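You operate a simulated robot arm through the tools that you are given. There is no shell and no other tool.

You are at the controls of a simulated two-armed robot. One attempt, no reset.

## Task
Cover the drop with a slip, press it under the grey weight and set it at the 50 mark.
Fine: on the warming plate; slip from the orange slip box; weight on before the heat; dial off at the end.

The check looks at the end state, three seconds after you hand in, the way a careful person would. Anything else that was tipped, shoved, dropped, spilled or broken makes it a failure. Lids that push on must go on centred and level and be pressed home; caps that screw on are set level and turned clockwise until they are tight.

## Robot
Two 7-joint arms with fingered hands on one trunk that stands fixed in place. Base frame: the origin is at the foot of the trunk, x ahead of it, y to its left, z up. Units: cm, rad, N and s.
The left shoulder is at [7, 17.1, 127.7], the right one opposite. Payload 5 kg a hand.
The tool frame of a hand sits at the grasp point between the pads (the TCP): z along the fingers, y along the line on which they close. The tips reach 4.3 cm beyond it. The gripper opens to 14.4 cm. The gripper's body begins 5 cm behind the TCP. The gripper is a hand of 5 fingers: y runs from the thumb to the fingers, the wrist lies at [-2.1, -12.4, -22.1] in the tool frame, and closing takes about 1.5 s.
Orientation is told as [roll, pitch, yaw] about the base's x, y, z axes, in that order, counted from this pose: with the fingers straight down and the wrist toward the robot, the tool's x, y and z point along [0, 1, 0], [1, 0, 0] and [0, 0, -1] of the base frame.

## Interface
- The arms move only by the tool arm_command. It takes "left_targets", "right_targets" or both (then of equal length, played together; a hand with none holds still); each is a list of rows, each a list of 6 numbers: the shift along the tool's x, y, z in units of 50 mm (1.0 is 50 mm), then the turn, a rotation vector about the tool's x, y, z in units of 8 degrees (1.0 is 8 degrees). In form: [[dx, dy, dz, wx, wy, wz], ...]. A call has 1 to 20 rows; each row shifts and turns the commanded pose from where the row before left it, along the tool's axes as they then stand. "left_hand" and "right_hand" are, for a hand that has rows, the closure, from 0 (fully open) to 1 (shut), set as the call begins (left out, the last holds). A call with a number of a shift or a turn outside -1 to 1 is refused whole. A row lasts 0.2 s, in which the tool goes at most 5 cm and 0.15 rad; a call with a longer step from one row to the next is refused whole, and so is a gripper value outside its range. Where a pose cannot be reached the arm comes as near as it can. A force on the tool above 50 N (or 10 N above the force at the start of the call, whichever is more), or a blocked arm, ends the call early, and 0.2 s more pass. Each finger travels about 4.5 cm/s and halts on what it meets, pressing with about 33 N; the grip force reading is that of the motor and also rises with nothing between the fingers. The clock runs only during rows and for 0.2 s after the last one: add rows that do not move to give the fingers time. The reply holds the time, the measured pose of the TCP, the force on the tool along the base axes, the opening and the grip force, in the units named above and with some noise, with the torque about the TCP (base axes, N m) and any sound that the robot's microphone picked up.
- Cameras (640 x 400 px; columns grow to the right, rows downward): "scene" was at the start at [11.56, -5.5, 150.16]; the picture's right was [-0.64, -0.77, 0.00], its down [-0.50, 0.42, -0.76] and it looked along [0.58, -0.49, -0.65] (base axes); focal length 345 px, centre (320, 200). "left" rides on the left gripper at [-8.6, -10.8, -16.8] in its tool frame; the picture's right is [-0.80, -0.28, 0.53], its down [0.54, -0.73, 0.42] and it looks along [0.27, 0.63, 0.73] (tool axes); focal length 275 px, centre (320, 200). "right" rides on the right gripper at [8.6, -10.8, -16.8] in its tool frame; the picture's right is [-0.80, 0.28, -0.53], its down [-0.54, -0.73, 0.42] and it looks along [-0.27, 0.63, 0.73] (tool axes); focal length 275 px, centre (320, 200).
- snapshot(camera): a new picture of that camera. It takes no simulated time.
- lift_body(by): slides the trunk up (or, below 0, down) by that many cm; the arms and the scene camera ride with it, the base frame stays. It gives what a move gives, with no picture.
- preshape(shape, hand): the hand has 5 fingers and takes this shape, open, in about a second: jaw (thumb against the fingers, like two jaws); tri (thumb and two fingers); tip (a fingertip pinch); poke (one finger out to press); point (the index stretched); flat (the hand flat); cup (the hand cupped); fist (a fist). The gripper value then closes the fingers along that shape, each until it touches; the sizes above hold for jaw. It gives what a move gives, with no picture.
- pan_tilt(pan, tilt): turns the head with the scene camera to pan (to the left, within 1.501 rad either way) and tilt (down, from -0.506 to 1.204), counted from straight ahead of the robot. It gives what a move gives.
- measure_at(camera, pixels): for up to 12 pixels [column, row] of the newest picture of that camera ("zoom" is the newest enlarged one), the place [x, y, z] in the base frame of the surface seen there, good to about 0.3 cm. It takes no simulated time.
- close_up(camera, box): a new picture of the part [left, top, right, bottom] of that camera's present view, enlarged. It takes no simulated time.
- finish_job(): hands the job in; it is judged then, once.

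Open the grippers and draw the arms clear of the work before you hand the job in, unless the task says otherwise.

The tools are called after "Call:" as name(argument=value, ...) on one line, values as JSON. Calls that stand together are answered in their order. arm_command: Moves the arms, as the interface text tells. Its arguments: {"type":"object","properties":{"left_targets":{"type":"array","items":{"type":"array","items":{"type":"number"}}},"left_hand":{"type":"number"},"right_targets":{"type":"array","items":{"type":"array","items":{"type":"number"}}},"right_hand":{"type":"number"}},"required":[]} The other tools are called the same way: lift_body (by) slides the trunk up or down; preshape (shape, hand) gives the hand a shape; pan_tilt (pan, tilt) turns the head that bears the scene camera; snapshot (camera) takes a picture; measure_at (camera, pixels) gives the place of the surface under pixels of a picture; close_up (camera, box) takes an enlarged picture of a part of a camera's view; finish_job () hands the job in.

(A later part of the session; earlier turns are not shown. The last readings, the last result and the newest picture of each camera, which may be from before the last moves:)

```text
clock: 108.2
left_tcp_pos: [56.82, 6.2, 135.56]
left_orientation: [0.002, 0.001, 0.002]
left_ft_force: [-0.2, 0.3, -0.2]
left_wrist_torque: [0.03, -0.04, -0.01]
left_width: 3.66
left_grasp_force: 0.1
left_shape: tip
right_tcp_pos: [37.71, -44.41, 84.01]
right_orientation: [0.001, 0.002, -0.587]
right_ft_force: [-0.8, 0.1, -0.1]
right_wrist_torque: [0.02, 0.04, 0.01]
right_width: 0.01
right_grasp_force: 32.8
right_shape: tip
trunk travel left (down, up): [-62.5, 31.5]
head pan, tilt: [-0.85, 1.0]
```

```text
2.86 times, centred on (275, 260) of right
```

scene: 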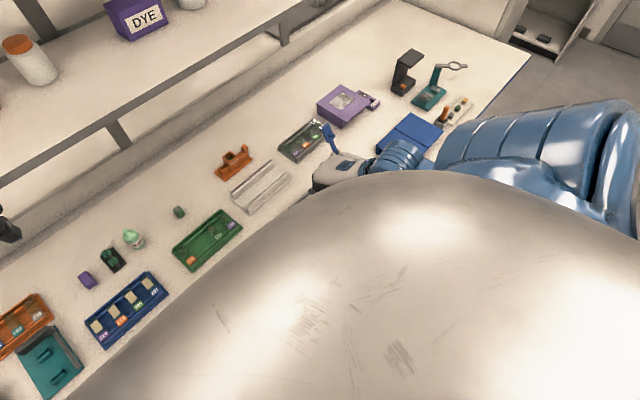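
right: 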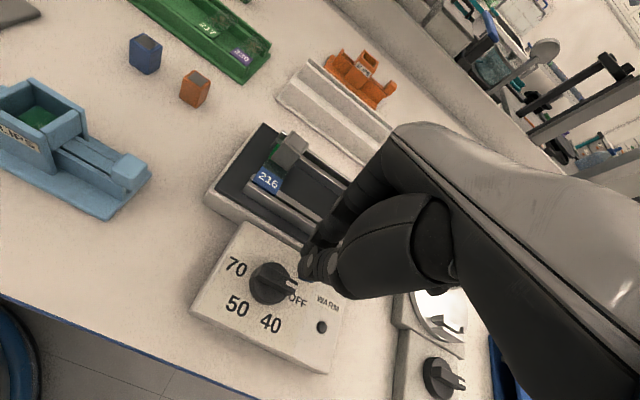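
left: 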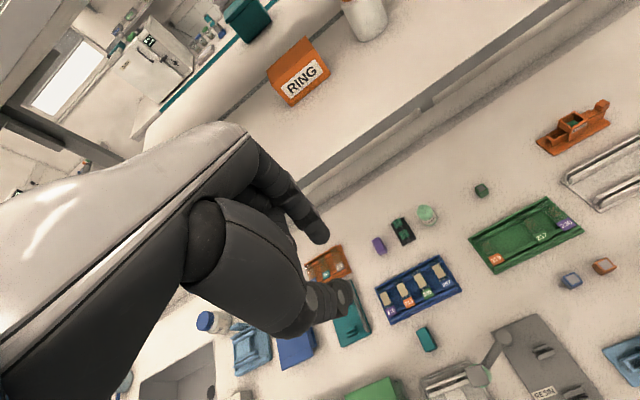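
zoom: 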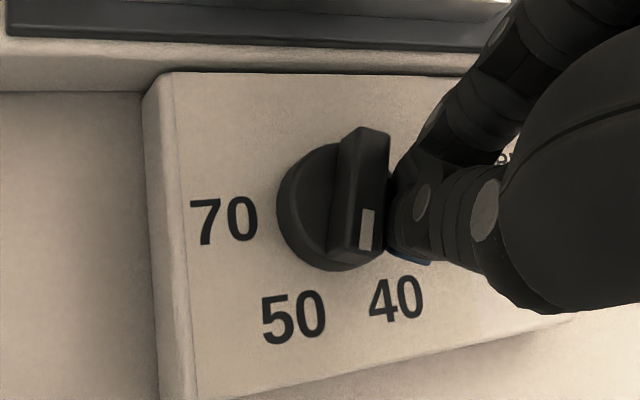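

The pointer is midway between 40 and 50. I make the last two steps toward 50.

Call:
arm_command(right_targets=[[0.009, -0.095, 0, 0, 0, 0.703], [0.01, -0.06, 0, 0, 0, 0.5], [0, 0, 0, 0, 0, 0]])

Call:
close_up(camera="right", box=[200, 170, 350, 310])

```text
clock: 109.0
left_tcp_pos: [56.26, 4.87, 135.89]
left_orientation: [0.015, -0.003, 0.006]
left_ft_force: [0.3, -0.2, 0.2]
left_wrist_torque: [-0.1, 0.02, -0.01]
left_width: 3.63
left_grasp_force: 0.1
left_shape: tip
right_tcp_pos: [36.9, -45.03, 83.85]
right_orientation: [0.002, 0.005, -0.748]
right_ft_force: [-0.1, 1.0, -0.6]
right_wrist_torque: [-0.08, 0.06, -0.03]
right_width: 0.01
right_grasp_force: 32.6
right_shape: tip
trunk travel left (down, up): [-62.5, 31.5]
head pan, tilt: [-0.85, 1.0]
```

```text
2.86 times, centred on (275, 240) of right
```

zoom: 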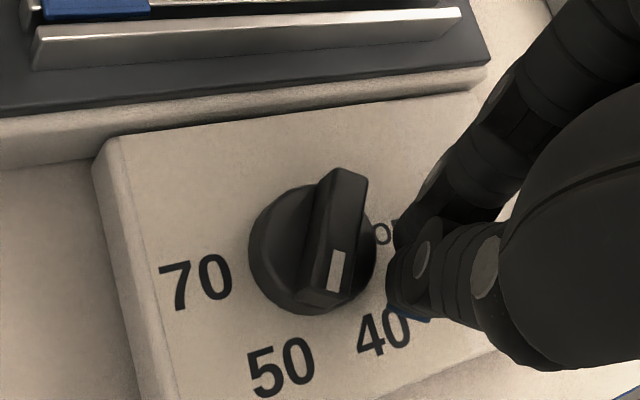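

The left arm's reading shifted (y 6.2→4.9), so the right arm is touching the left arm somewhere. I stop and look at the left arm with the head.

Call:
pan_tilt(pan=-0.1, tilt=0.8)

Call:
snapshot(camera="scene")

Call:
snapshot(camera="left")

```text
clock: 110.1
left_tcp_pos: [56.3, 4.55, 135.89]
left_orientation: [0.015, -0.004, 0.002]
left_ft_force: [0.4, -0.7, -0.3]
left_wrist_torque: [-0.03, 0.02, 0.02]
left_width: 3.65
left_grasp_force: 0.0
left_shape: tip
right_tcp_pos: [36.67, -45.21, 83.8]
right_orientation: [0.006, 0.003, -0.751]
right_ft_force: [0.3, -0.1, -1.3]
right_wrist_torque: [-0.01, 0.04, 0.0]
right_width: 0.01
right_grasp_force: 33.2
right_shape: tip
trunk travel left (down, up): [-62.5, 31.5]
head pan, tilt: [-0.099, 0.799]
```

```text
taken
```

scene: 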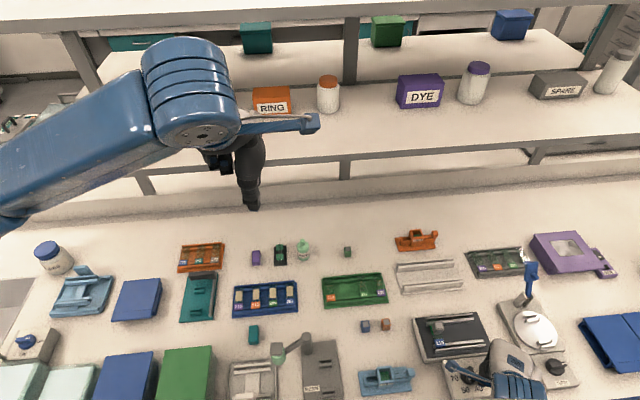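

```text
taken
```

left: 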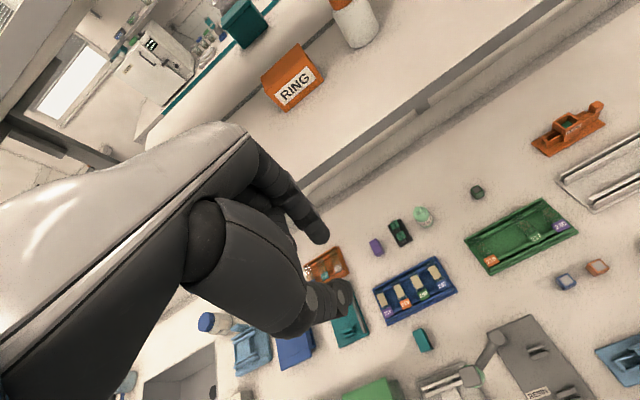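

The left arm is nowhere near; the trunk itself was being deflected because the right arm pressed against the robot's own body at this yaw. I turn the hand back by about 10° (to yaw -34°), which was free before, backing slightly off the bar.

Call:
arm_command(right_targets=[[0.017, 0.058, 0, 0, 0, -0.6], [0, 0, 0, 0, 0, -0.6], [0, 0, 0, 0, 0, 0], [0, 0, 0, 0, 0, 0]])

Call:
close_up(camera="right", box=[200, 190, 350, 330])

```text
clock: 111.1
left_tcp_pos: [56.95, 6.56, 135.52]
left_orientation: [-0.002, 0.001, 0.003]
left_ft_force: [0.4, 1.0, 1.3]
left_wrist_torque: [-0.07, 0.04, -0.03]
left_width: 3.65
left_grasp_force: 0.1
left_shape: tip
right_tcp_pos: [37.44, -43.75, 84.15]
right_orientation: [-0.002, 0.0, -0.588]
right_ft_force: [-2.9, -5.3, -0.9]
right_wrist_torque: [-0.19, 0.09, -0.04]
right_width: 0.01
right_grasp_force: 33.2
right_shape: tip
trunk travel left (down, up): [-62.5, 31.5]
head pan, tilt: [-0.099, 0.799]
```

```text
2.86 times, centred on (275, 260) of right
```

zoom: 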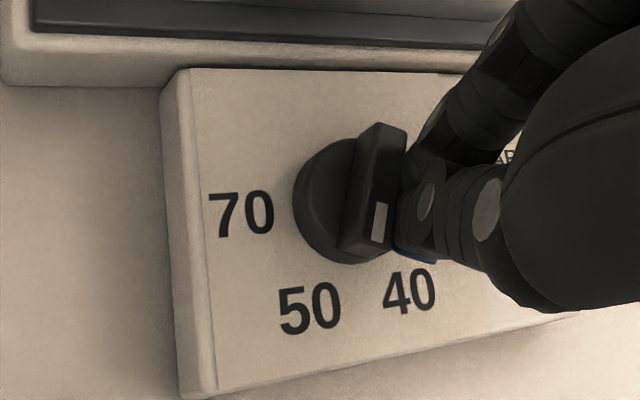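

I measure the bar's two top ends here to get the pointer's present angle.

Call:
measure_at(camera="zoom", pixels=[[385, 135], [375, 160], [380, 220], [365, 235], [395, 160], [360, 200], [390, 200], [352, 235]])

```text
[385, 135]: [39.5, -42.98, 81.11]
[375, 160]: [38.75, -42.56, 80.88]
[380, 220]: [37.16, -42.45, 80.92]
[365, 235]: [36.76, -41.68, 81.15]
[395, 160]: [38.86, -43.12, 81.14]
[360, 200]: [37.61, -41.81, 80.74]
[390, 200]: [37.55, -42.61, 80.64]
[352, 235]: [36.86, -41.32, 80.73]
```

The bar's axis points at about 153° (the 50 mark is at 150°), so it is nearly there. I back the tip off sideways (away from the bar) and raise it to look from above.

Call:
arm_command(right_targets=[[-0.1, 0.006, 0, 0, 0, 0], [-0.06, 0, -0.1, 0, 0, 0], [0, 0, -0.4, 0, 0, 0], [0, 0, -0.5, 0, 0, 0], [0, 0, -0.4, 0, 0, 0]])

Call:
close_up(camera="right", box=[190, 190, 350, 340])

```text
clock: 112.3
left_tcp_pos: [56.81, 6.28, 135.64]
left_orientation: [0.0, 0.001, 0.002]
left_ft_force: [-0.2, 0.1, 0.3]
left_wrist_torque: [-0.06, 0.01, 0.01]
left_width: 3.64
left_grasp_force: 0.1
left_shape: tip
right_tcp_pos: [36.89, -44.64, 91.09]
right_orientation: [-0.003, 0.001, -0.586]
right_ft_force: [-0.4, -0.1, 0.5]
right_wrist_torque: [0.01, -0.01, 0.01]
right_width: 0.0
right_grasp_force: 32.7
right_shape: tip
trunk travel left (down, up): [-62.5, 31.5]
head pan, tilt: [-0.099, 0.799]
```

```text
2.67 times, centred on (270, 265) of right
```

zoom: 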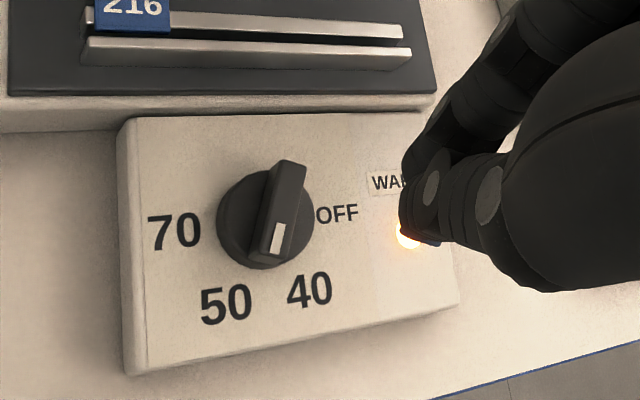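

The WARM lamp is on (orange glow at (407,235)). The pointer seems still somewhat short of 50; I measure the bar's ends and the marks in this clearer view.

Call:
measure_at(camera="zoom", pixels=[[290, 170], [296, 185], [278, 180], [284, 225], [268, 215], [276, 245], [262, 235], [226, 303], [310, 290], [337, 214], [175, 230], [228, 215]])

Call:
close_up(camera="right", box=[230, 225, 290, 275])

```text
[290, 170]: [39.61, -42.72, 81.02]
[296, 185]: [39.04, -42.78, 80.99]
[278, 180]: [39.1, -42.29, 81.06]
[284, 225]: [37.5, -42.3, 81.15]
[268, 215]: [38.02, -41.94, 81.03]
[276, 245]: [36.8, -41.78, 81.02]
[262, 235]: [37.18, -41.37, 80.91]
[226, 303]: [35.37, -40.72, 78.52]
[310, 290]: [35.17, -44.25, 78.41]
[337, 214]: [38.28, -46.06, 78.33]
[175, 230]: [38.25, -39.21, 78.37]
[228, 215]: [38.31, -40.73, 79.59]
```

```text
8.00 times, centred on (260, 250) of right
```

zoom: 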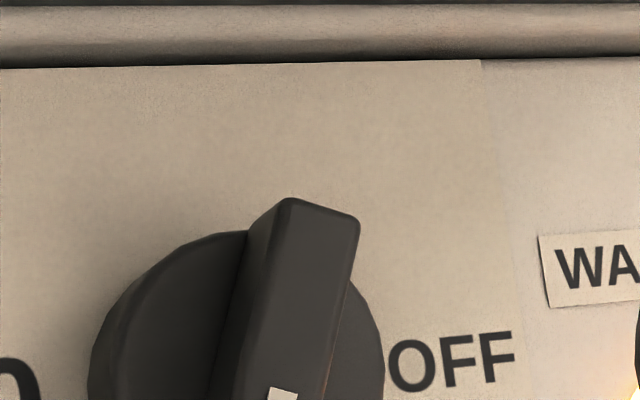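

The projection of the bar fits about 160°, so it needs ~10° more clockwise to reach 50 (150°). I go down again at the backed-off spot and push along +tool x a little further than before.

Call:
arm_command(right_targets=[[0, 0, 0.4, 0, 0, 0], [0, 0, 0.5, 0, 0, 0], [0, 0, 0.4, 0, 0, 0], [0, 0, 0.1, 0, 0, 0], [0.08, 0, 0, 0, 0, 0], [0.08, 0, 0, 0, 0, 0], [0.05, 0, 0, 0, 0, 0], [0, 0, 0, 0, 0, 0]])

Call:
close_up(camera="right", box=[200, 190, 350, 330])

```text
clock: 114.1
left_tcp_pos: [56.81, 6.16, 135.61]
left_orientation: [-0.001, -0.001, 0.0]
left_ft_force: [0.6, -0.2, -0.9]
left_wrist_torque: [0.0, 0.0, 0.05]
left_width: 3.65
left_grasp_force: 0.1
left_shape: tip
right_tcp_pos: [37.54, -43.83, 84.17]
right_orientation: [0.001, 0.001, -0.589]
right_ft_force: [-1.6, -2.1, -0.3]
right_wrist_torque: [-0.06, 0.05, 0.0]
right_width: 0.0
right_grasp_force: 33.2
right_shape: tip
trunk travel left (down, up): [-62.5, 31.5]
head pan, tilt: [-0.099, 0.799]
```

```text
2.86 times, centred on (275, 260) of right
```

zoom: 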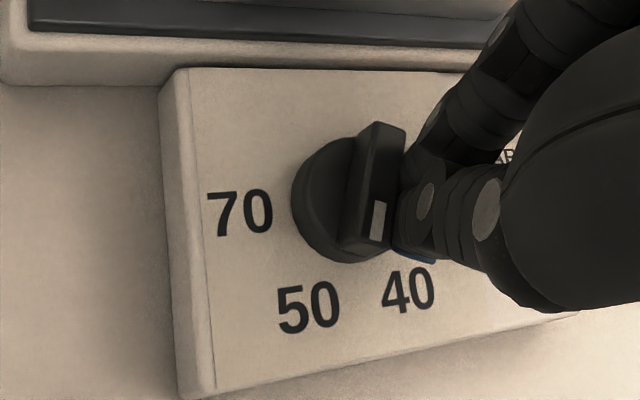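

Contact again (about 2.6 N). I push 3.5 mm more along +tool x.

Call:
arm_command(right_targets=[[0.035, 0, 0, 0, 0, 0], [0.035, 0, 0, 0, 0, 0], [0, 0, 0, 0, 0, 0]])

Call:
close_up(camera="right", box=[200, 190, 350, 330])

```text
clock: 114.9
left_tcp_pos: [56.79, 6.0, 135.52]
left_orientation: [0.003, -0.001, 0.001]
left_ft_force: [-1.3, -0.7, 0.2]
left_wrist_torque: [0.01, -0.01, -0.01]
left_width: 3.64
left_grasp_force: 0.1
left_shape: tip
right_tcp_pos: [37.69, -43.67, 84.08]
right_orientation: [0.0, 0.001, -0.589]
right_ft_force: [-8.1, -15.6, 2.5]
right_wrist_torque: [-0.45, 0.23, 0.0]
right_width: 0.0
right_grasp_force: 33.3
right_shape: tip
trunk travel left (down, up): [-62.5, 31.5]
head pan, tilt: [-0.099, 0.799]
```

```text
2.86 times, centred on (275, 260) of right
```

zoom: 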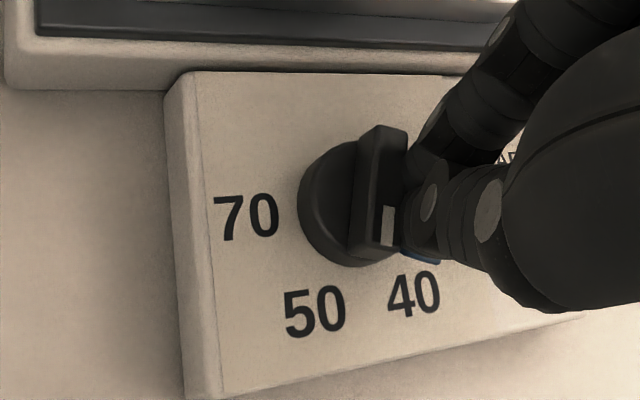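

The force rose to 17 N without turning: thumb and index now both press on the bar, on either side of the pivot. I back off, shift the tip 1.5 cm toward the pointer's end, and push again from there.

Call:
arm_command(right_targets=[[-0.08, 0, 0, 0, 0, 0], [-0.08, 0, 0, 0, 0, 0], [-0.036, -0.145, 0, 0, 0, 0], [-0.036, -0.146, 0, 0, 0, 0], [0.07, 0, 0, 0, 0, 0], [0.08, 0, 0, 0, 0, 0], [0, 0, 0, 0, 0, 0]])

Call:
close_up(camera="right", box=[200, 190, 350, 330])

```text
clock: 116.5
left_tcp_pos: [56.48, 5.21, 135.86]
left_orientation: [0.007, -0.004, 0.003]
left_ft_force: [0.0, 0.3, -0.3]
left_wrist_torque: [-0.02, 0.03, -0.02]
left_width: 3.66
left_grasp_force: 0.0
left_shape: tip
right_tcp_pos: [36.16, -43.69, 83.95]
right_orientation: [0.003, 0.002, -0.586]
right_ft_force: [-0.3, -5.4, 17.5]
right_wrist_torque: [-0.29, -0.19, -0.09]
right_width: 0.0
right_grasp_force: 33.2
right_shape: tip
trunk travel left (down, up): [-62.5, 31.5]
head pan, tilt: [-0.099, 0.799]
```

```text
2.86 times, centred on (275, 260) of right
```

zoom: 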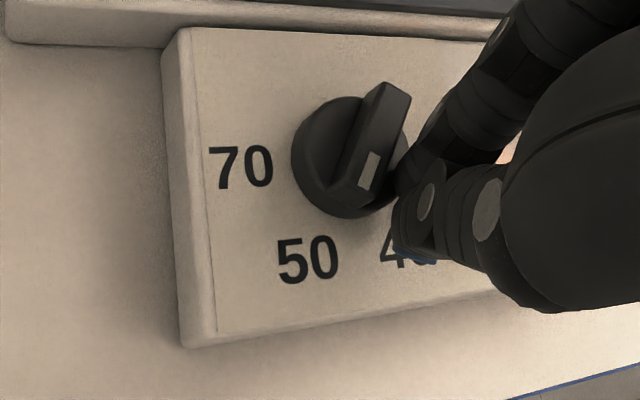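

The tip presses down on the disc (17 N up) and the trunk is deflected again, so at this yaw the arm is hitting the robot's own body. I raise the hand and turn it back to yaw 0.

Call:
arm_command(right_targets=[[-0.1, 0, -0.2, 0, 0, 0], [-0.1, 0.1, -0.4, 0, 0, 0], [0, 0.1, -0.5, 0, 0, 0], [0, 0, -0.4, 0, 0, -0.5], [0, 0, 0, 0, 0, -0.9], [0, 0, 0, 0, 0, -0.9], [0, 0, 0, 0, 0, -0.9], [0, 0, 0, 0, 0, -0.9], [0, 0, 0, 0, 0, 0]])

Call:
close_up(camera="right", box=[170, 200, 330, 360])

```text
clock: 118.5
left_tcp_pos: [56.79, 6.35, 135.53]
left_orientation: [0.0, -0.002, 0.002]
left_ft_force: [-0.1, 0.1, -0.5]
left_wrist_torque: [-0.04, -0.01, 0.01]
left_width: 3.66
left_grasp_force: 0.0
left_shape: tip
right_tcp_pos: [36.73, -44.34, 91.57]
right_orientation: [0.002, 0.0, -0.016]
right_ft_force: [0.1, -0.1, -0.2]
right_wrist_torque: [0.0, 0.01, 0.02]
right_width: 0.02
right_grasp_force: 33.3
right_shape: tip
trunk travel left (down, up): [-62.5, 31.5]
head pan, tilt: [-0.099, 0.799]
```

```text
2.50 times, centred on (250, 280) of right
```

zoom: 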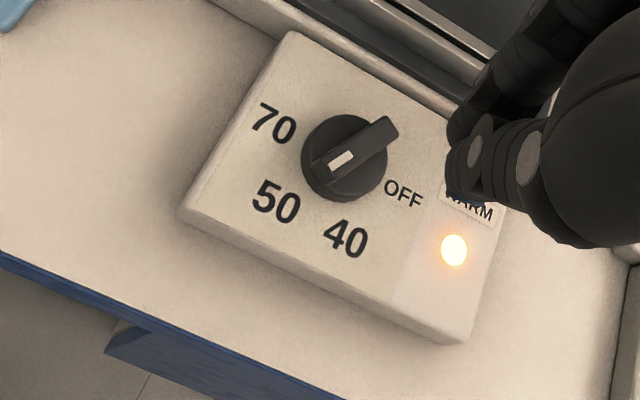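

The lamp is lit. I zoom further on the dial to determine the pointer's angle from its edges.

Call:
close_up(camera="right", box=[230, 230, 300, 300])

Call:
measure_at(camera="zoom", pixels=[[420, 115], [440, 150], [250, 245], [275, 290], [345, 180], [380, 215], [300, 225], [330, 260], [395, 140], [290, 255]])

```text
5.71 times, centred on (265, 265) of right
```

zoom: 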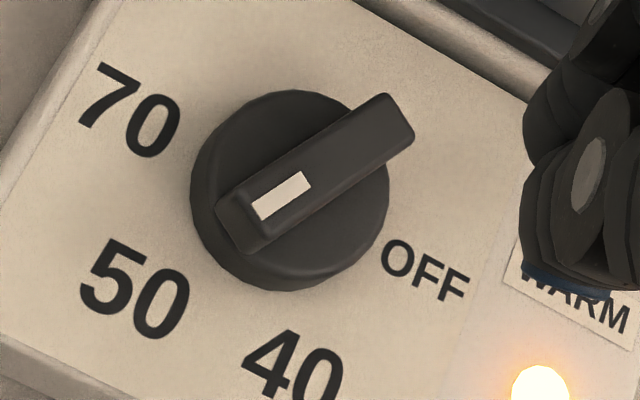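

```text
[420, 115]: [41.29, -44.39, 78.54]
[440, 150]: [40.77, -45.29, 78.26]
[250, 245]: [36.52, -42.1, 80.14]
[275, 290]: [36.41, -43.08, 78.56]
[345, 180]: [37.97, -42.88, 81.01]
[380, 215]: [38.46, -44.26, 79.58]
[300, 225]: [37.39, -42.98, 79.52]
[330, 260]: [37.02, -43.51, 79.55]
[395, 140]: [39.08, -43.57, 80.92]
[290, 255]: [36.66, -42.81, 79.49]
```

The bar's edges now have the slope expected for 150°: the pointer is exactly at 50, and the lamp is on. I raise the hand a bit for a view of slide and dial, and wait.

Call:
arm_command(right_targets=[[0, 0.2, -0.4, 0, 0, 0], [-0.3, 0.3, -0.4, 0, 0, 0], [-0.3, 0.2, -0.3, 0, 0, 0], [0, 0, 0, 0, 0, 0], [0, 0, 0, 0, 0, 0], [0, 0, 0, 0, 0, 0], [0, 0, 0, 0, 0, 0], [0, 0, 0, 0, 0, 0], [0, 0, 0, 0, 0, 0], [0, 0, 0, 0, 0, 0], [0, 0, 0, 0, 0, 0], [0, 0, 0, 0, 0, 0], [0, 0, 0, 0, 0, 0], [0, 0, 0, 0, 0, 0], [0, 0, 0, 0, 0, 0], [0, 0, 0, 0, 0, 0]])

Call:
snapshot(camera="right")

Call:
close_up(camera="right", box=[170, 130, 330, 330])

```text
clock: 121.9
left_tcp_pos: [56.67, 6.29, 135.44]
left_orientation: [0.001, 0.001, 0.0]
left_ft_force: [-0.1, 0.2, 0.0]
left_wrist_torque: [0.01, -0.01, -0.01]
left_width: 3.62
left_grasp_force: 0.1
left_shape: tip
right_tcp_pos: [40.07, -47.42, 96.99]
right_orientation: [0.002, 0.0, -0.014]
right_ft_force: [0.5, 0.6, 0.0]
right_wrist_torque: [-0.01, -0.01, 0.0]
right_width: 0.01
right_grasp_force: 33.6
right_shape: tip
trunk travel left (down, up): [-62.5, 31.5]
head pan, tilt: [-0.099, 0.799]
```

```text
taken
```

right: 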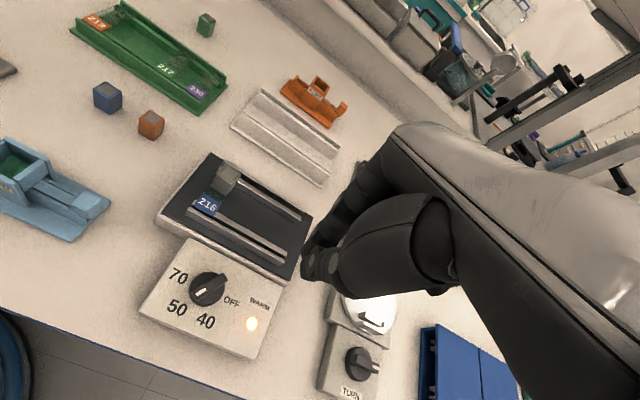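

```text
2.00 times, centred on (250, 230) of right
```

zoom: 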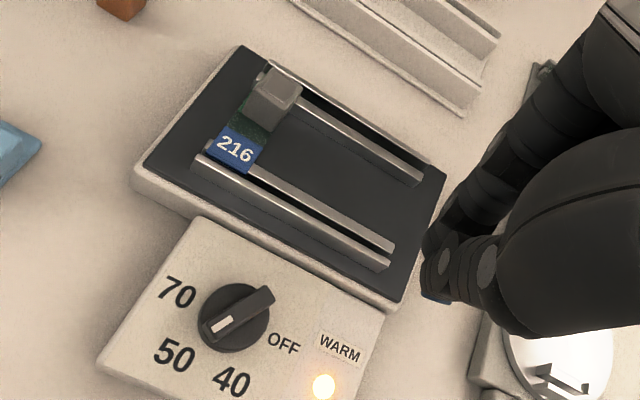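

Pointer is at 50 and the lamp glows; I zoom on the slip's visible rim next to the weight to see whether its colour changes.

Call:
close_up(camera="right", box=[195, 155, 255, 220])

Call:
close_up(camera="right", box=[170, 250, 270, 345])

```text
6.15 times, centred on (225, 188) of right
```

zoom: 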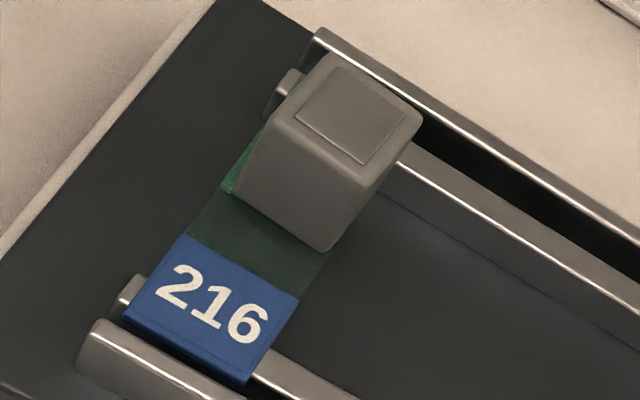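

```text
4.21 times, centred on (220, 298) of right
```

zoom: 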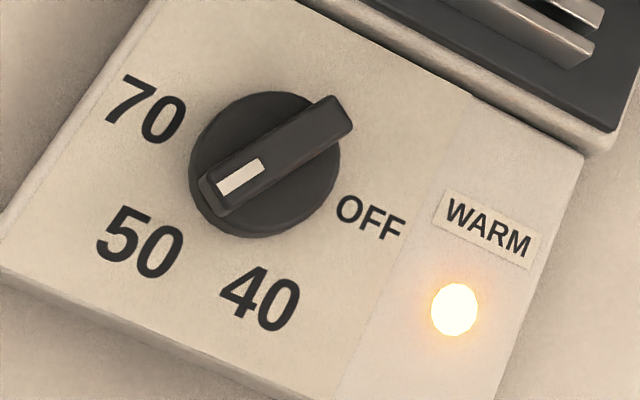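

The slip's rim has become a duller green than before. I wait another 4 s and look again.

Call:
arm_command(right_targets=[[0, 0, 0, 0, 0, 0], [0, 0, 0, 0, 0, 0], [0, 0, 0, 0, 0, 0], [0, 0, 0, 0, 0, 0], [0, 0, 0, 0, 0, 0], [0, 0, 0, 0, 0, 0], [0, 0, 0, 0, 0, 0], [0, 0, 0, 0, 0, 0], [0, 0, 0, 0, 0, 0], [0, 0, 0, 0, 0, 0], [0, 0, 0, 0, 0, 0], [0, 0, 0, 0, 0, 0], [0, 0, 0, 0, 0, 0], [0, 0, 0, 0, 0, 0], [0, 0, 0, 0, 0, 0], [0, 0, 0, 0, 0, 0], [0, 0, 0, 0, 0, 0], [0, 0, 0, 0, 0, 0], [0, 0, 0, 0, 0, 0], [0, 0, 0, 0, 0, 0]])

Call:
close_up(camera="right", box=[195, 155, 255, 220])

Call:
close_up(camera="right", box=[170, 250, 270, 345])

```text
clock: 126.1
left_tcp_pos: [56.89, 6.33, 135.57]
left_orientation: [-0.002, 0.0, 0.001]
left_ft_force: [0.1, -1.2, 0.7]
left_wrist_torque: [0.0, 0.02, -0.01]
left_width: 3.64
left_grasp_force: 0.0
left_shape: tip
right_tcp_pos: [40.16, -47.41, 96.99]
right_orientation: [0.003, 0.001, -0.017]
right_ft_force: [-0.6, 0.4, 0.1]
right_wrist_torque: [0.0, 0.0, -0.01]
right_width: 0.01
right_grasp_force: 33.8
right_shape: tip
trunk travel left (down, up): [-62.5, 31.5]
head pan, tilt: [-0.099, 0.799]
```

```text
6.15 times, centred on (225, 188) of right
```

zoom: 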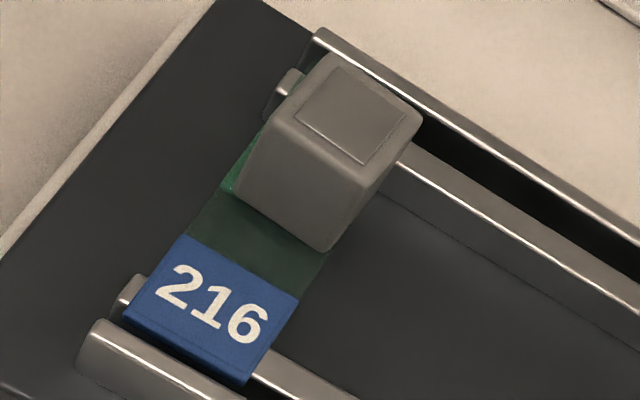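

```text
4.21 times, centred on (220, 298) of right
```

zoom: 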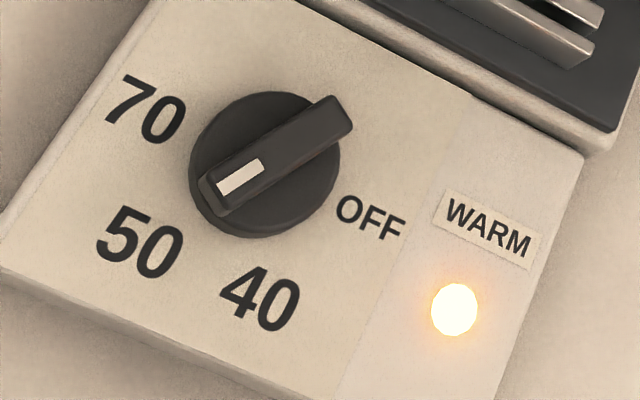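

I zoom tightly on the visible rim of the slip for tracking and wait another 4 s.

Call:
close_up(camera="right", box=[210, 168, 240, 195])

Call:
arm_command(right_targets=[[0, 0, 0, 0, 0, 0], [0, 0, 0, 0, 0, 0], [0, 0, 0, 0, 0, 0], [0, 0, 0, 0, 0, 0], [0, 0, 0, 0, 0, 0], [0, 0, 0, 0, 0, 0], [0, 0, 0, 0, 0, 0], [0, 0, 0, 0, 0, 0], [0, 0, 0, 0, 0, 0], [0, 0, 0, 0, 0, 0], [0, 0, 0, 0, 0, 0], [0, 0, 0, 0, 0, 0], [0, 0, 0, 0, 0, 0], [0, 0, 0, 0, 0, 0], [0, 0, 0, 0, 0, 0], [0, 0, 0, 0, 0, 0], [0, 0, 0, 0, 0, 0], [0, 0, 0, 0, 0, 0], [0, 0, 0, 0, 0, 0], [0, 0, 0, 0, 0, 0]])

Call:
close_up(camera="right", box=[210, 168, 240, 195])

Call:
close_up(camera="right", box=[170, 250, 270, 345])

```text
14.81 times, centred on (225, 182) of right
```

zoom: 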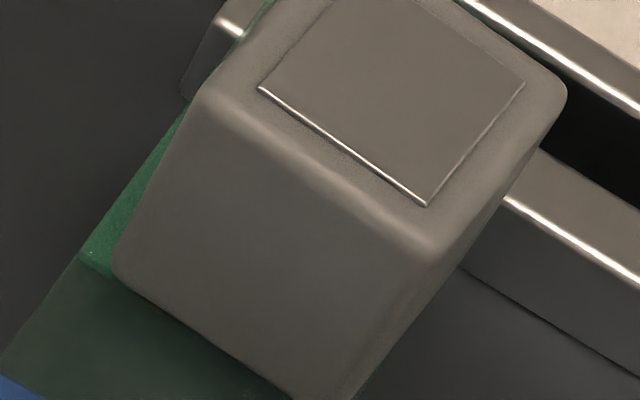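

```text
clock: 130.3
left_tcp_pos: [56.81, 6.2, 135.56]
left_orientation: [0.001, 0.001, 0.003]
left_ft_force: [0.0, 0.7, -0.1]
left_wrist_torque: [0.0, 0.02, 0.0]
left_width: 3.65
left_grasp_force: 0.1
left_shape: tip
right_tcp_pos: [40.18, -47.46, 96.97]
right_orientation: [0.002, 0.001, -0.015]
right_ft_force: [-0.1, -0.3, -0.7]
right_wrist_torque: [-0.02, -0.01, 0.01]
right_width: 0.02
right_grasp_force: 32.9
right_shape: tip
trunk travel left (down, up): [-62.5, 31.5]
head pan, tilt: [-0.099, 0.799]
```

```text
14.81 times, centred on (225, 182) of right
```

zoom: 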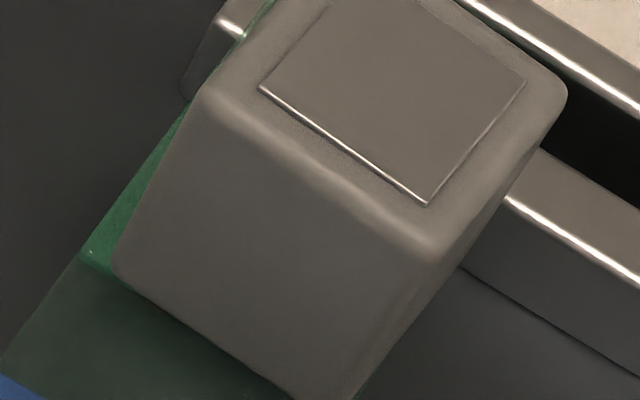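

```text
4.21 times, centred on (220, 298) of right
```

zoom: 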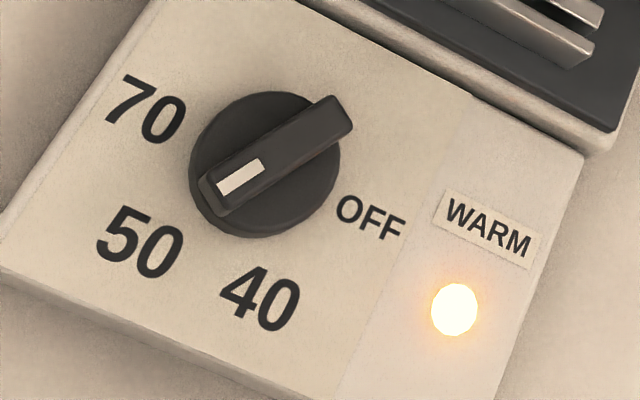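

The bright green wet rim has turned into plain dull green and stays unchanged, so the resin seems set. To be safe I wait a little longer, checking for any further change.

Call:
arm_command(right_targets=[[0, 0, 0, 0, 0, 0], [0, 0, 0, 0, 0, 0], [0, 0, 0, 0, 0, 0], [0, 0, 0, 0, 0, 0], [0, 0, 0, 0, 0, 0], [0, 0, 0, 0, 0, 0], [0, 0, 0, 0, 0, 0], [0, 0, 0, 0, 0, 0], [0, 0, 0, 0, 0, 0], [0, 0, 0, 0, 0, 0], [0, 0, 0, 0, 0, 0], [0, 0, 0, 0, 0, 0], [0, 0, 0, 0, 0, 0], [0, 0, 0, 0, 0, 0], [0, 0, 0, 0, 0, 0], [0, 0, 0, 0, 0, 0], [0, 0, 0, 0, 0, 0], [0, 0, 0, 0, 0, 0], [0, 0, 0, 0, 0, 0], [0, 0, 0, 0, 0, 0]])

Call:
arm_command(right_targets=[[0, 0, 0, 0, 0, 0], [0, 0, 0, 0, 0, 0], [0, 0, 0, 0, 0, 0], [0, 0, 0, 0, 0, 0], [0, 0, 0, 0, 0, 0], [0, 0, 0, 0, 0, 0], [0, 0, 0, 0, 0, 0], [0, 0, 0, 0, 0, 0], [0, 0, 0, 0, 0, 0], [0, 0, 0, 0, 0, 0], [0, 0, 0, 0, 0, 0], [0, 0, 0, 0, 0, 0], [0, 0, 0, 0, 0, 0], [0, 0, 0, 0, 0, 0], [0, 0, 0, 0, 0, 0], [0, 0, 0, 0, 0, 0], [0, 0, 0, 0, 0, 0], [0, 0, 0, 0, 0, 0], [0, 0, 0, 0, 0, 0], [0, 0, 0, 0, 0, 0]])

Call:
close_up(camera="right", box=[210, 168, 240, 195])

Call:
close_up(camera="right", box=[170, 130, 330, 350])

```text
clock: 134.5
left_tcp_pos: [56.77, 6.29, 135.48]
left_orientation: [0.001, 0.0, 0.002]
left_ft_force: [-0.7, -0.3, -0.5]
left_wrist_torque: [-0.01, -0.05, -0.01]
left_width: 3.67
left_grasp_force: 0.0
left_shape: tip
right_tcp_pos: [40.13, -47.38, 97.1]
right_orientation: [0.003, 0.0, -0.015]
right_ft_force: [0.2, 0.7, -0.1]
right_wrist_torque: [-0.01, -0.02, 0.01]
right_width: 0.01
right_grasp_force: 33.0
right_shape: tip
trunk travel left (down, up): [-62.5, 31.5]
head pan, tilt: [-0.099, 0.799]
```

```text
clock: 138.7
left_tcp_pos: [56.82, 6.23, 135.59]
left_orientation: [0.0, 0.001, 0.002]
left_ft_force: [0.9, -0.6, 0.2]
left_wrist_torque: [0.0, 0.02, -0.01]
left_width: 3.69
left_grasp_force: 0.1
left_shape: tip
right_tcp_pos: [40.17, -47.5, 97.14]
right_orientation: [0.002, 0.0, -0.015]
right_ft_force: [0.1, 0.4, 0.0]
right_wrist_torque: [-0.02, 0.01, -0.01]
right_width: 0.0
right_grasp_force: 33.1
right_shape: tip
trunk travel left (down, up): [-62.5, 31.5]
head pan, tilt: [-0.099, 0.799]
```

```text
14.81 times, centred on (225, 182) of right
```

zoom: 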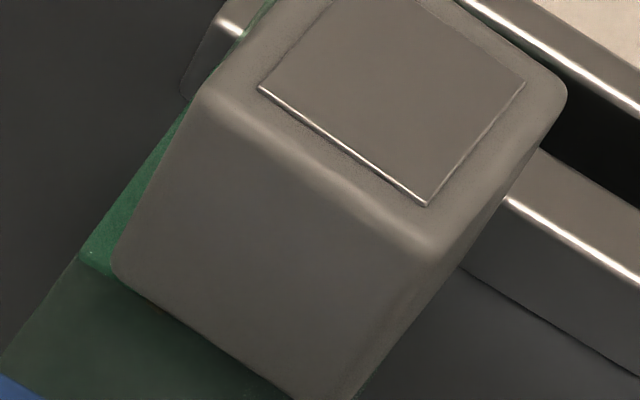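

```text
1.82 times, centred on (250, 240) of right
```

zoom: 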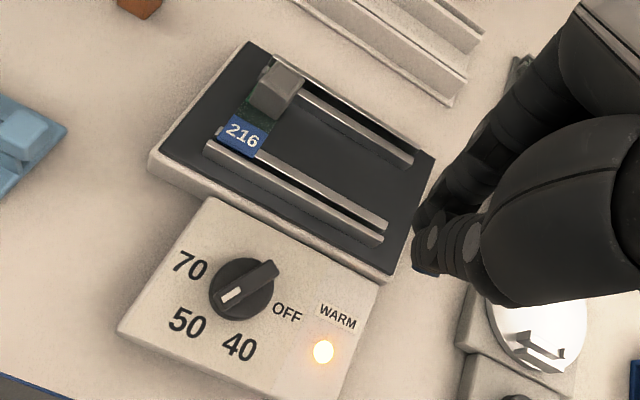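

Nothing changes any more after about 22 s at 50, so I now turn the dial back to OFF (counter-clockwise) by pushing the pointer end from its other side with the hand at yaw 0. I first move above the start spot (about (37.6,-39.9)).

Call:
arm_command(right_targets=[[0.3, -0.1, 0.1, 0, 0, -0.05], [0.4, -0.13, 0.3, 0, 0, -0.05], [0.4, -0.13, 0.4, 0, 0, 0], [0.4, -0.14, 0.4, 0, 0, 0], [0, 0, 0, 0, 0, 0]])

Call:
close_up(camera="right", box=[200, 220, 350, 370])

```text
clock: 139.9
left_tcp_pos: [56.86, 6.24, 135.55]
left_orientation: [-0.001, 0.002, 0.001]
left_ft_force: [-0.3, -0.2, -0.6]
left_wrist_torque: [0.02, 0.01, 0.01]
left_width: 3.66
left_grasp_force: 0.1
left_shape: tip
right_tcp_pos: [37.73, -39.98, 91.13]
right_orientation: [0.0, -0.001, -0.002]
right_ft_force: [0.6, 0.1, 0.7]
right_wrist_torque: [0.0, 0.02, -0.04]
right_width: 0.0
right_grasp_force: 33.4
right_shape: tip
trunk travel left (down, up): [-62.5, 31.5]
head pan, tilt: [-0.099, 0.799]
```

```text
2.67 times, centred on (275, 295) of right
```

zoom: 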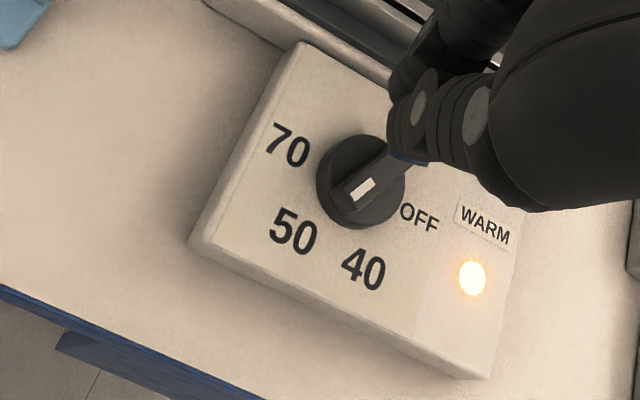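

The tip is beside the bar's far-left flank with a few millimetres to spare. I lower it to TCP z≈84.2 and check.

Call:
arm_command(right_targets=[[0.06, 0, 0.3, 0, 0, 0], [0, 0, 0.4, 0, 0, 0], [0, 0, 0.4, 0, 0, 0], [0, 0, 0.29, 0, 0, 0], [0, 0, 0, 0, 0, 0]])

Call:
close_up(camera="right", box=[230, 210, 370, 340])

```text
clock: 141.1
left_tcp_pos: [56.8, 6.17, 135.45]
left_orientation: [-0.001, -0.001, 0.001]
left_ft_force: [0.3, 0.9, 0.0]
left_wrist_torque: [-0.01, -0.03, 0.02]
left_width: 3.66
left_grasp_force: 0.0
left_shape: tip
right_tcp_pos: [37.69, -39.77, 84.13]
right_orientation: [0.001, 0.0, -0.001]
right_ft_force: [0.7, -0.3, -1.1]
right_wrist_torque: [0.03, 0.01, -0.01]
right_width: 0.02
right_grasp_force: 32.5
right_shape: tip
trunk travel left (down, up): [-62.5, 31.5]
head pan, tilt: [-0.099, 0.799]
```

```text
3.08 times, centred on (300, 275) of right
```

zoom: 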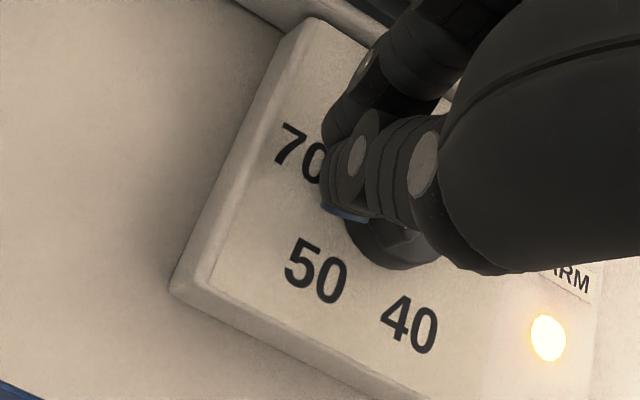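

The hand hides the bar from its own camera, so I bring the left hand to a spot (about (45,-20,122)) from which its camera can watch the dial.

Call:
arm_command(left_targets=[[-0.3, -0.15, 0.1, 0, 0, 0], [-0.7, -0.3, 0.36, 0, 0, 0], [-0.7, -0.3, 0.36, 0, 0, 0], [-0.7, -0.3, 0.36, 0, 0, 0], [-0.7, -0.3, 0.36, 0, 0, 0], [-0.7, -0.3, 0.36, 0, 0, 0], [-0.7, -0.3, 0.36, 0, 0, 0], [-0.7, -0.3, 0.36, 0, 0, 0], [0, 0, 0, 0, 0, 0]])

Call:
snapshot(camera="left")

```text
clock: 143.1
left_tcp_pos: [45.68, -19.73, 122.24]
left_orientation: [0.0, -0.001, 0.003]
left_ft_force: [-0.6, 0.3, -0.2]
left_wrist_torque: [-0.06, 0.01, 0.01]
left_width: 3.64
left_grasp_force: 0.1
left_shape: tip
right_tcp_pos: [37.59, -39.68, 84.23]
right_orientation: [-0.001, 0.0, -0.001]
right_ft_force: [0.0, -0.9, 0.2]
right_wrist_torque: [0.01, 0.03, 0.03]
right_width: 0.0
right_grasp_force: 32.7
right_shape: tip
trunk travel left (down, up): [-62.5, 31.5]
head pan, tilt: [-0.099, 0.799]
```

```text
taken
```

left: 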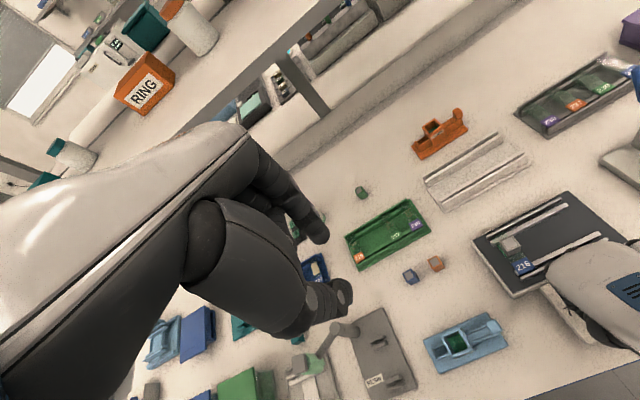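

The right hand itself covers the dial from there, so I push in short segments and lift to check. First segment: make contact and push the pointer about 30° counter-clockwise; the left hand goes back meanwhile.

Call:
arm_command(right_targets=[[-0.095, -0.038, 0, 0, 0, 0], [-0.095, -0.038, 0, 0, 0, 0], [-0.024, -0.086, 0, 0, 0, 0], [-0.046, -0.078, 0, 0, 0, 0], [0, 0, 0, 0, 0, 0]], left_targets=[[0.3, 0.15, -0.1, 0, 0, 0], [0.7, 0.3, -0.36, 0, 0, 0], [0.7, 0.3, -0.36, 0, 0, 0], [0.7, 0.3, -0.36, 0, 0, 0], [0.7, 0.3, -0.36, 0, 0, 0]])

Call:
close_up(camera="right", box=[230, 190, 370, 320])

```text
clock: 144.3
left_tcp_pos: [52.32, -4.1, 130.09]
left_orientation: [-0.001, 0.001, 0.001]
left_ft_force: [0.5, -0.5, -1.0]
left_wrist_torque: [-0.03, -0.01, -0.03]
left_width: 3.67
left_grasp_force: 0.1
left_shape: tip
right_tcp_pos: [36.39, -40.94, 84.27]
right_orientation: [-0.002, 0.0, -0.002]
right_ft_force: [-0.6, 0.2, -0.1]
right_wrist_torque: [-0.07, 0.0, 0.01]
right_width: 0.01
right_grasp_force: 33.2
right_shape: tip
trunk travel left (down, up): [-62.5, 31.5]
head pan, tilt: [-0.099, 0.799]
```

```text
3.08 times, centred on (300, 255) of right
```

zoom: 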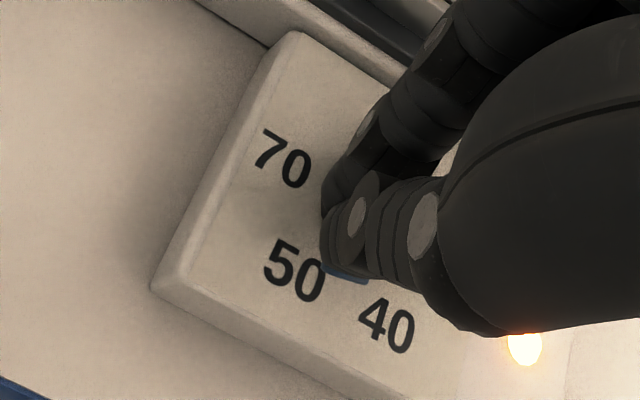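

No noticeable force; the tip followed the path to (36.4,-40.9). I continue the next 45° of the arc in small steps.

Call:
arm_command(right_targets=[[-0.064, -0.062, 0, 0, 0, 0], [-0.078, -0.044, 0, 0, 0, 0], [-0.086, -0.024, 0, 0, 0, 0], [0, 0, 0, 0, 0, 0]])

Call:
close_up(camera="right", box=[230, 160, 370, 300])

```text
clock: 145.3
left_tcp_pos: [52.3, -4.34, 130.02]
left_orientation: [0.0, 0.0, 0.003]
left_ft_force: [-0.5, 0.0, 0.6]
left_wrist_torque: [0.0, 0.0, -0.02]
left_width: 3.66
left_grasp_force: 0.3
left_shape: tip
right_tcp_pos: [35.79, -42.12, 84.04]
right_orientation: [0.002, -0.001, -0.003]
right_ft_force: [-1.9, 0.2, 0.7]
right_wrist_torque: [0.04, 0.07, 0.01]
right_width: 0.0
right_grasp_force: 33.1
right_shape: tip
trunk travel left (down, up): [-62.5, 31.5]
head pan, tilt: [-0.099, 0.799]
```

```text
2.86 times, centred on (300, 230) of right
```

zoom: 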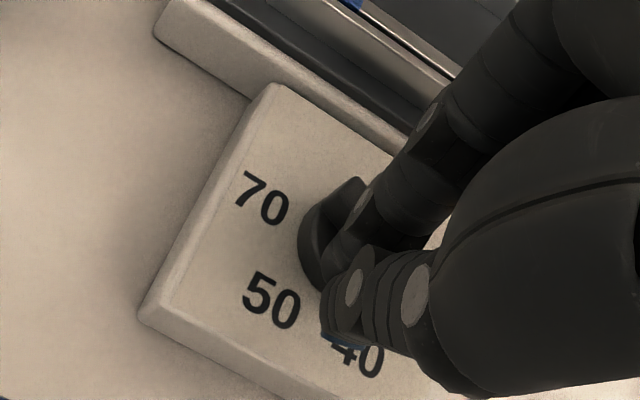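

It goes well: the bar's tail appears at (345,195), the tip is at (35.8,-42.1). I continue to the last 45° in small steps.

Call:
arm_command(right_targets=[[-0.09, 0.002, 0, 0, 0, 0], [-0.084, 0.022, 0, 0, 0, 0], [0, 0, 0, 0, 0, 0]])

Call:
close_up(camera="right", box=[230, 140, 390, 300])

```text
clock: 146.1
left_tcp_pos: [52.29, -4.24, 130.05]
left_orientation: [0.002, -0.001, 0.001]
left_ft_force: [0.1, 0.6, 0.7]
left_wrist_torque: [-0.02, 0.01, -0.02]
left_width: 3.66
left_grasp_force: 0.1
left_shape: tip
right_tcp_pos: [35.73, -42.94, 84.07]
right_orientation: [0.001, 0.001, -0.003]
right_ft_force: [-7.2, 1.2, -0.8]
right_wrist_torque: [0.03, 0.26, 0.03]
right_width: 0.03
right_grasp_force: 32.7
right_shape: tip
trunk travel left (down, up): [-62.5, 31.5]
head pan, tilt: [-0.099, 0.799]
```

```text
2.50 times, centred on (310, 220) of right
```

zoom: 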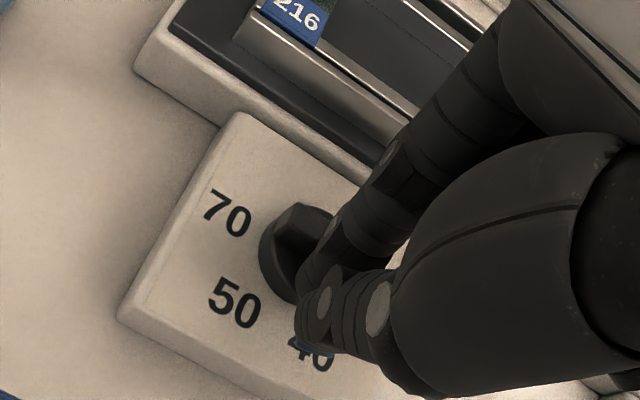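

The force rose to 7 N, probably the bar has come up to its OFF stop. I back off toward the robot and raise the hand to look.

Call:
arm_command(right_targets=[[0.02, -0.1, 0, 0, 0, 0], [0, -0.05, -0.2, 0, 0, 0], [-0.1, 0, -0.4, 0, 0, 0], [-0.2, 0.1, -0.4, 0, 0, 0], [-0.2, 0.2, -0.4, 0, 0, 0], [-0.2, 0.2, -0.3, 0, 0, 0], [0, 0, 0, 0, 0, 0]])

Call:
snapshot(camera="right")

Call:
close_up(camera="right", box=[160, 190, 320, 340])

```text
clock: 147.7
left_tcp_pos: [52.31, -4.16, 130.07]
left_orientation: [-0.001, 0.002, 0.001]
left_ft_force: [-0.4, 0.7, -0.1]
left_wrist_torque: [0.0, -0.02, -0.04]
left_width: 3.64
left_grasp_force: 0.0
left_shape: tip
right_tcp_pos: [37.53, -46.47, 92.6]
right_orientation: [0.003, -0.001, 0.0]
right_ft_force: [0.1, 0.4, 0.2]
right_wrist_torque: [-0.02, 0.0, 0.01]
right_width: 0.0
right_grasp_force: 32.7
right_shape: tip
trunk travel left (down, up): [-62.5, 31.5]
head pan, tilt: [-0.099, 0.799]
```

```text
taken
```

right: 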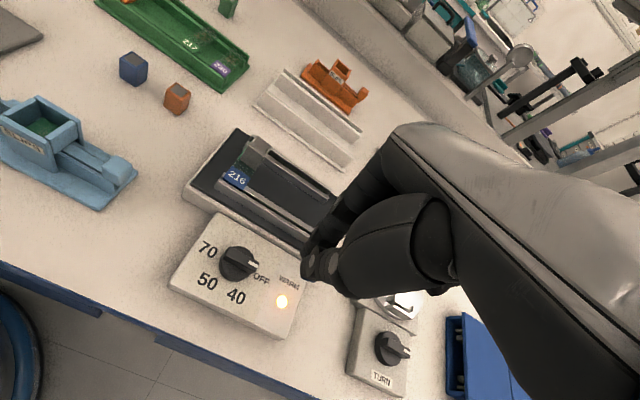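

```text
2.67 times, centred on (240, 265) of right
```

zoom: 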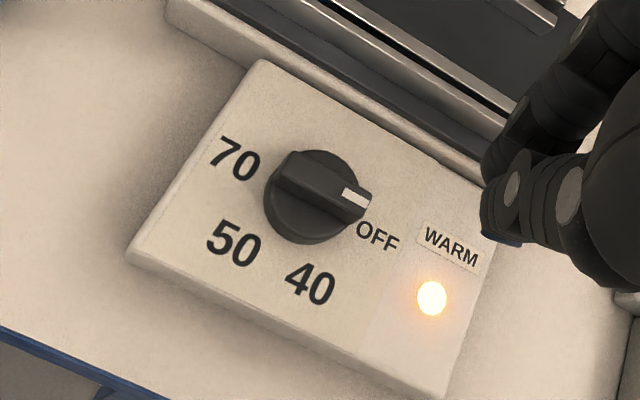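

The pointer looks to be at OFF again, though the lamp still glows. I zoom to determine the angle exactly.

Call:
close_up(camera="right", box=[205, 230, 275, 300])

Call:
arm_command(right_targets=[[0, 0, 0, 0, 0, 0], [0, 0, 0, 0, 0, 0], [0, 0, 0, 0, 0, 0], [0, 0, 0, 0, 0, 0], [0, 0, 0, 0, 0, 0], [0, 0, 0, 0, 0, 0], [0, 0, 0, 0, 0, 0], [0, 0, 0, 0, 0, 0], [0, 0, 0, 0, 0, 0], [0, 0, 0, 0, 0, 0]])

Call:
close_up(camera="right", box=[160, 190, 320, 340])

```text
5.71 times, centred on (240, 265) of right
```

zoom: 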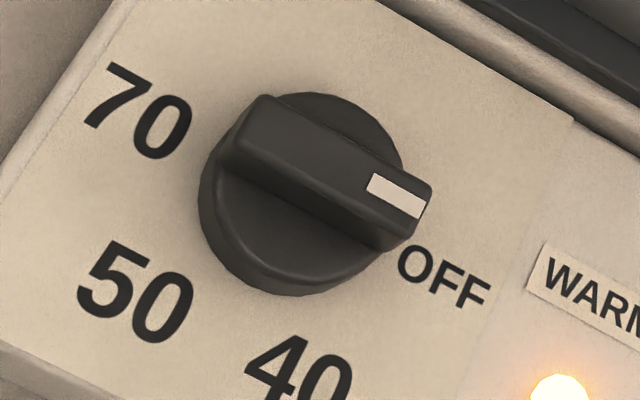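

```text
clock: 149.9
left_tcp_pos: [52.39, -4.2, 130.08]
left_orientation: [-0.001, 0.001, 0.0]
left_ft_force: [0.1, -1.3, -0.4]
left_wrist_torque: [0.0, 0.01, -0.03]
left_width: 3.68
left_grasp_force: 0.1
left_shape: tip
right_tcp_pos: [37.61, -46.42, 92.63]
right_orientation: [0.002, -0.001, -0.002]
right_ft_force: [0.3, -0.2, 0.5]
right_wrist_torque: [0.03, -0.01, -0.03]
right_width: 0.0
right_grasp_force: 32.9
right_shape: tip
trunk travel left (down, up): [-62.5, 31.5]
head pan, tilt: [-0.099, 0.799]
```

```text
2.67 times, centred on (240, 265) of right
```

zoom: 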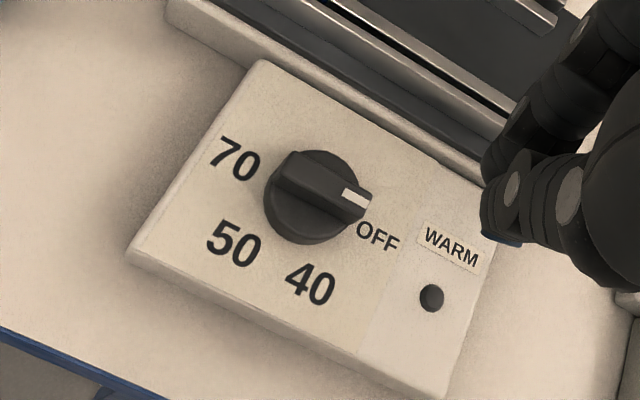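

The lamp has gone out and the white mark is exactly on OFF. I check the slide and weight once more.

Call:
close_up(camera="right", box=[210, 130, 290, 210])

Call:
close_up(camera="right", box=[225, 140, 265, 180])

```text
5.00 times, centred on (250, 170) of right
```

zoom: 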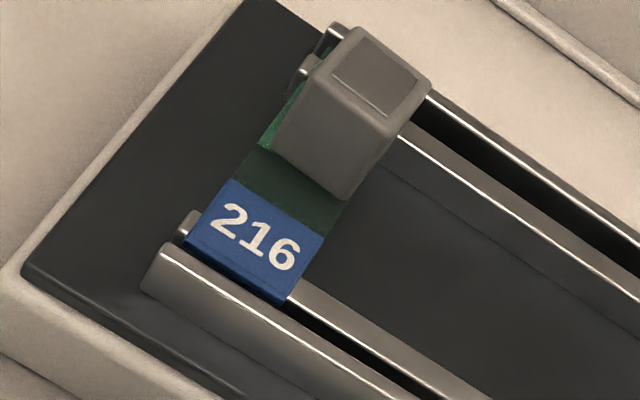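

```text
10.00 times, centred on (245, 160) of right
```

zoom: 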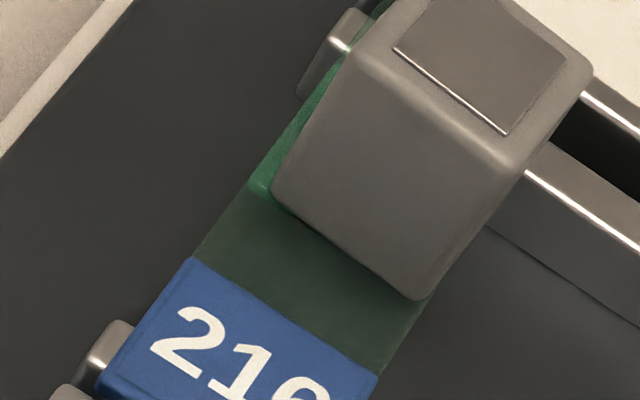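

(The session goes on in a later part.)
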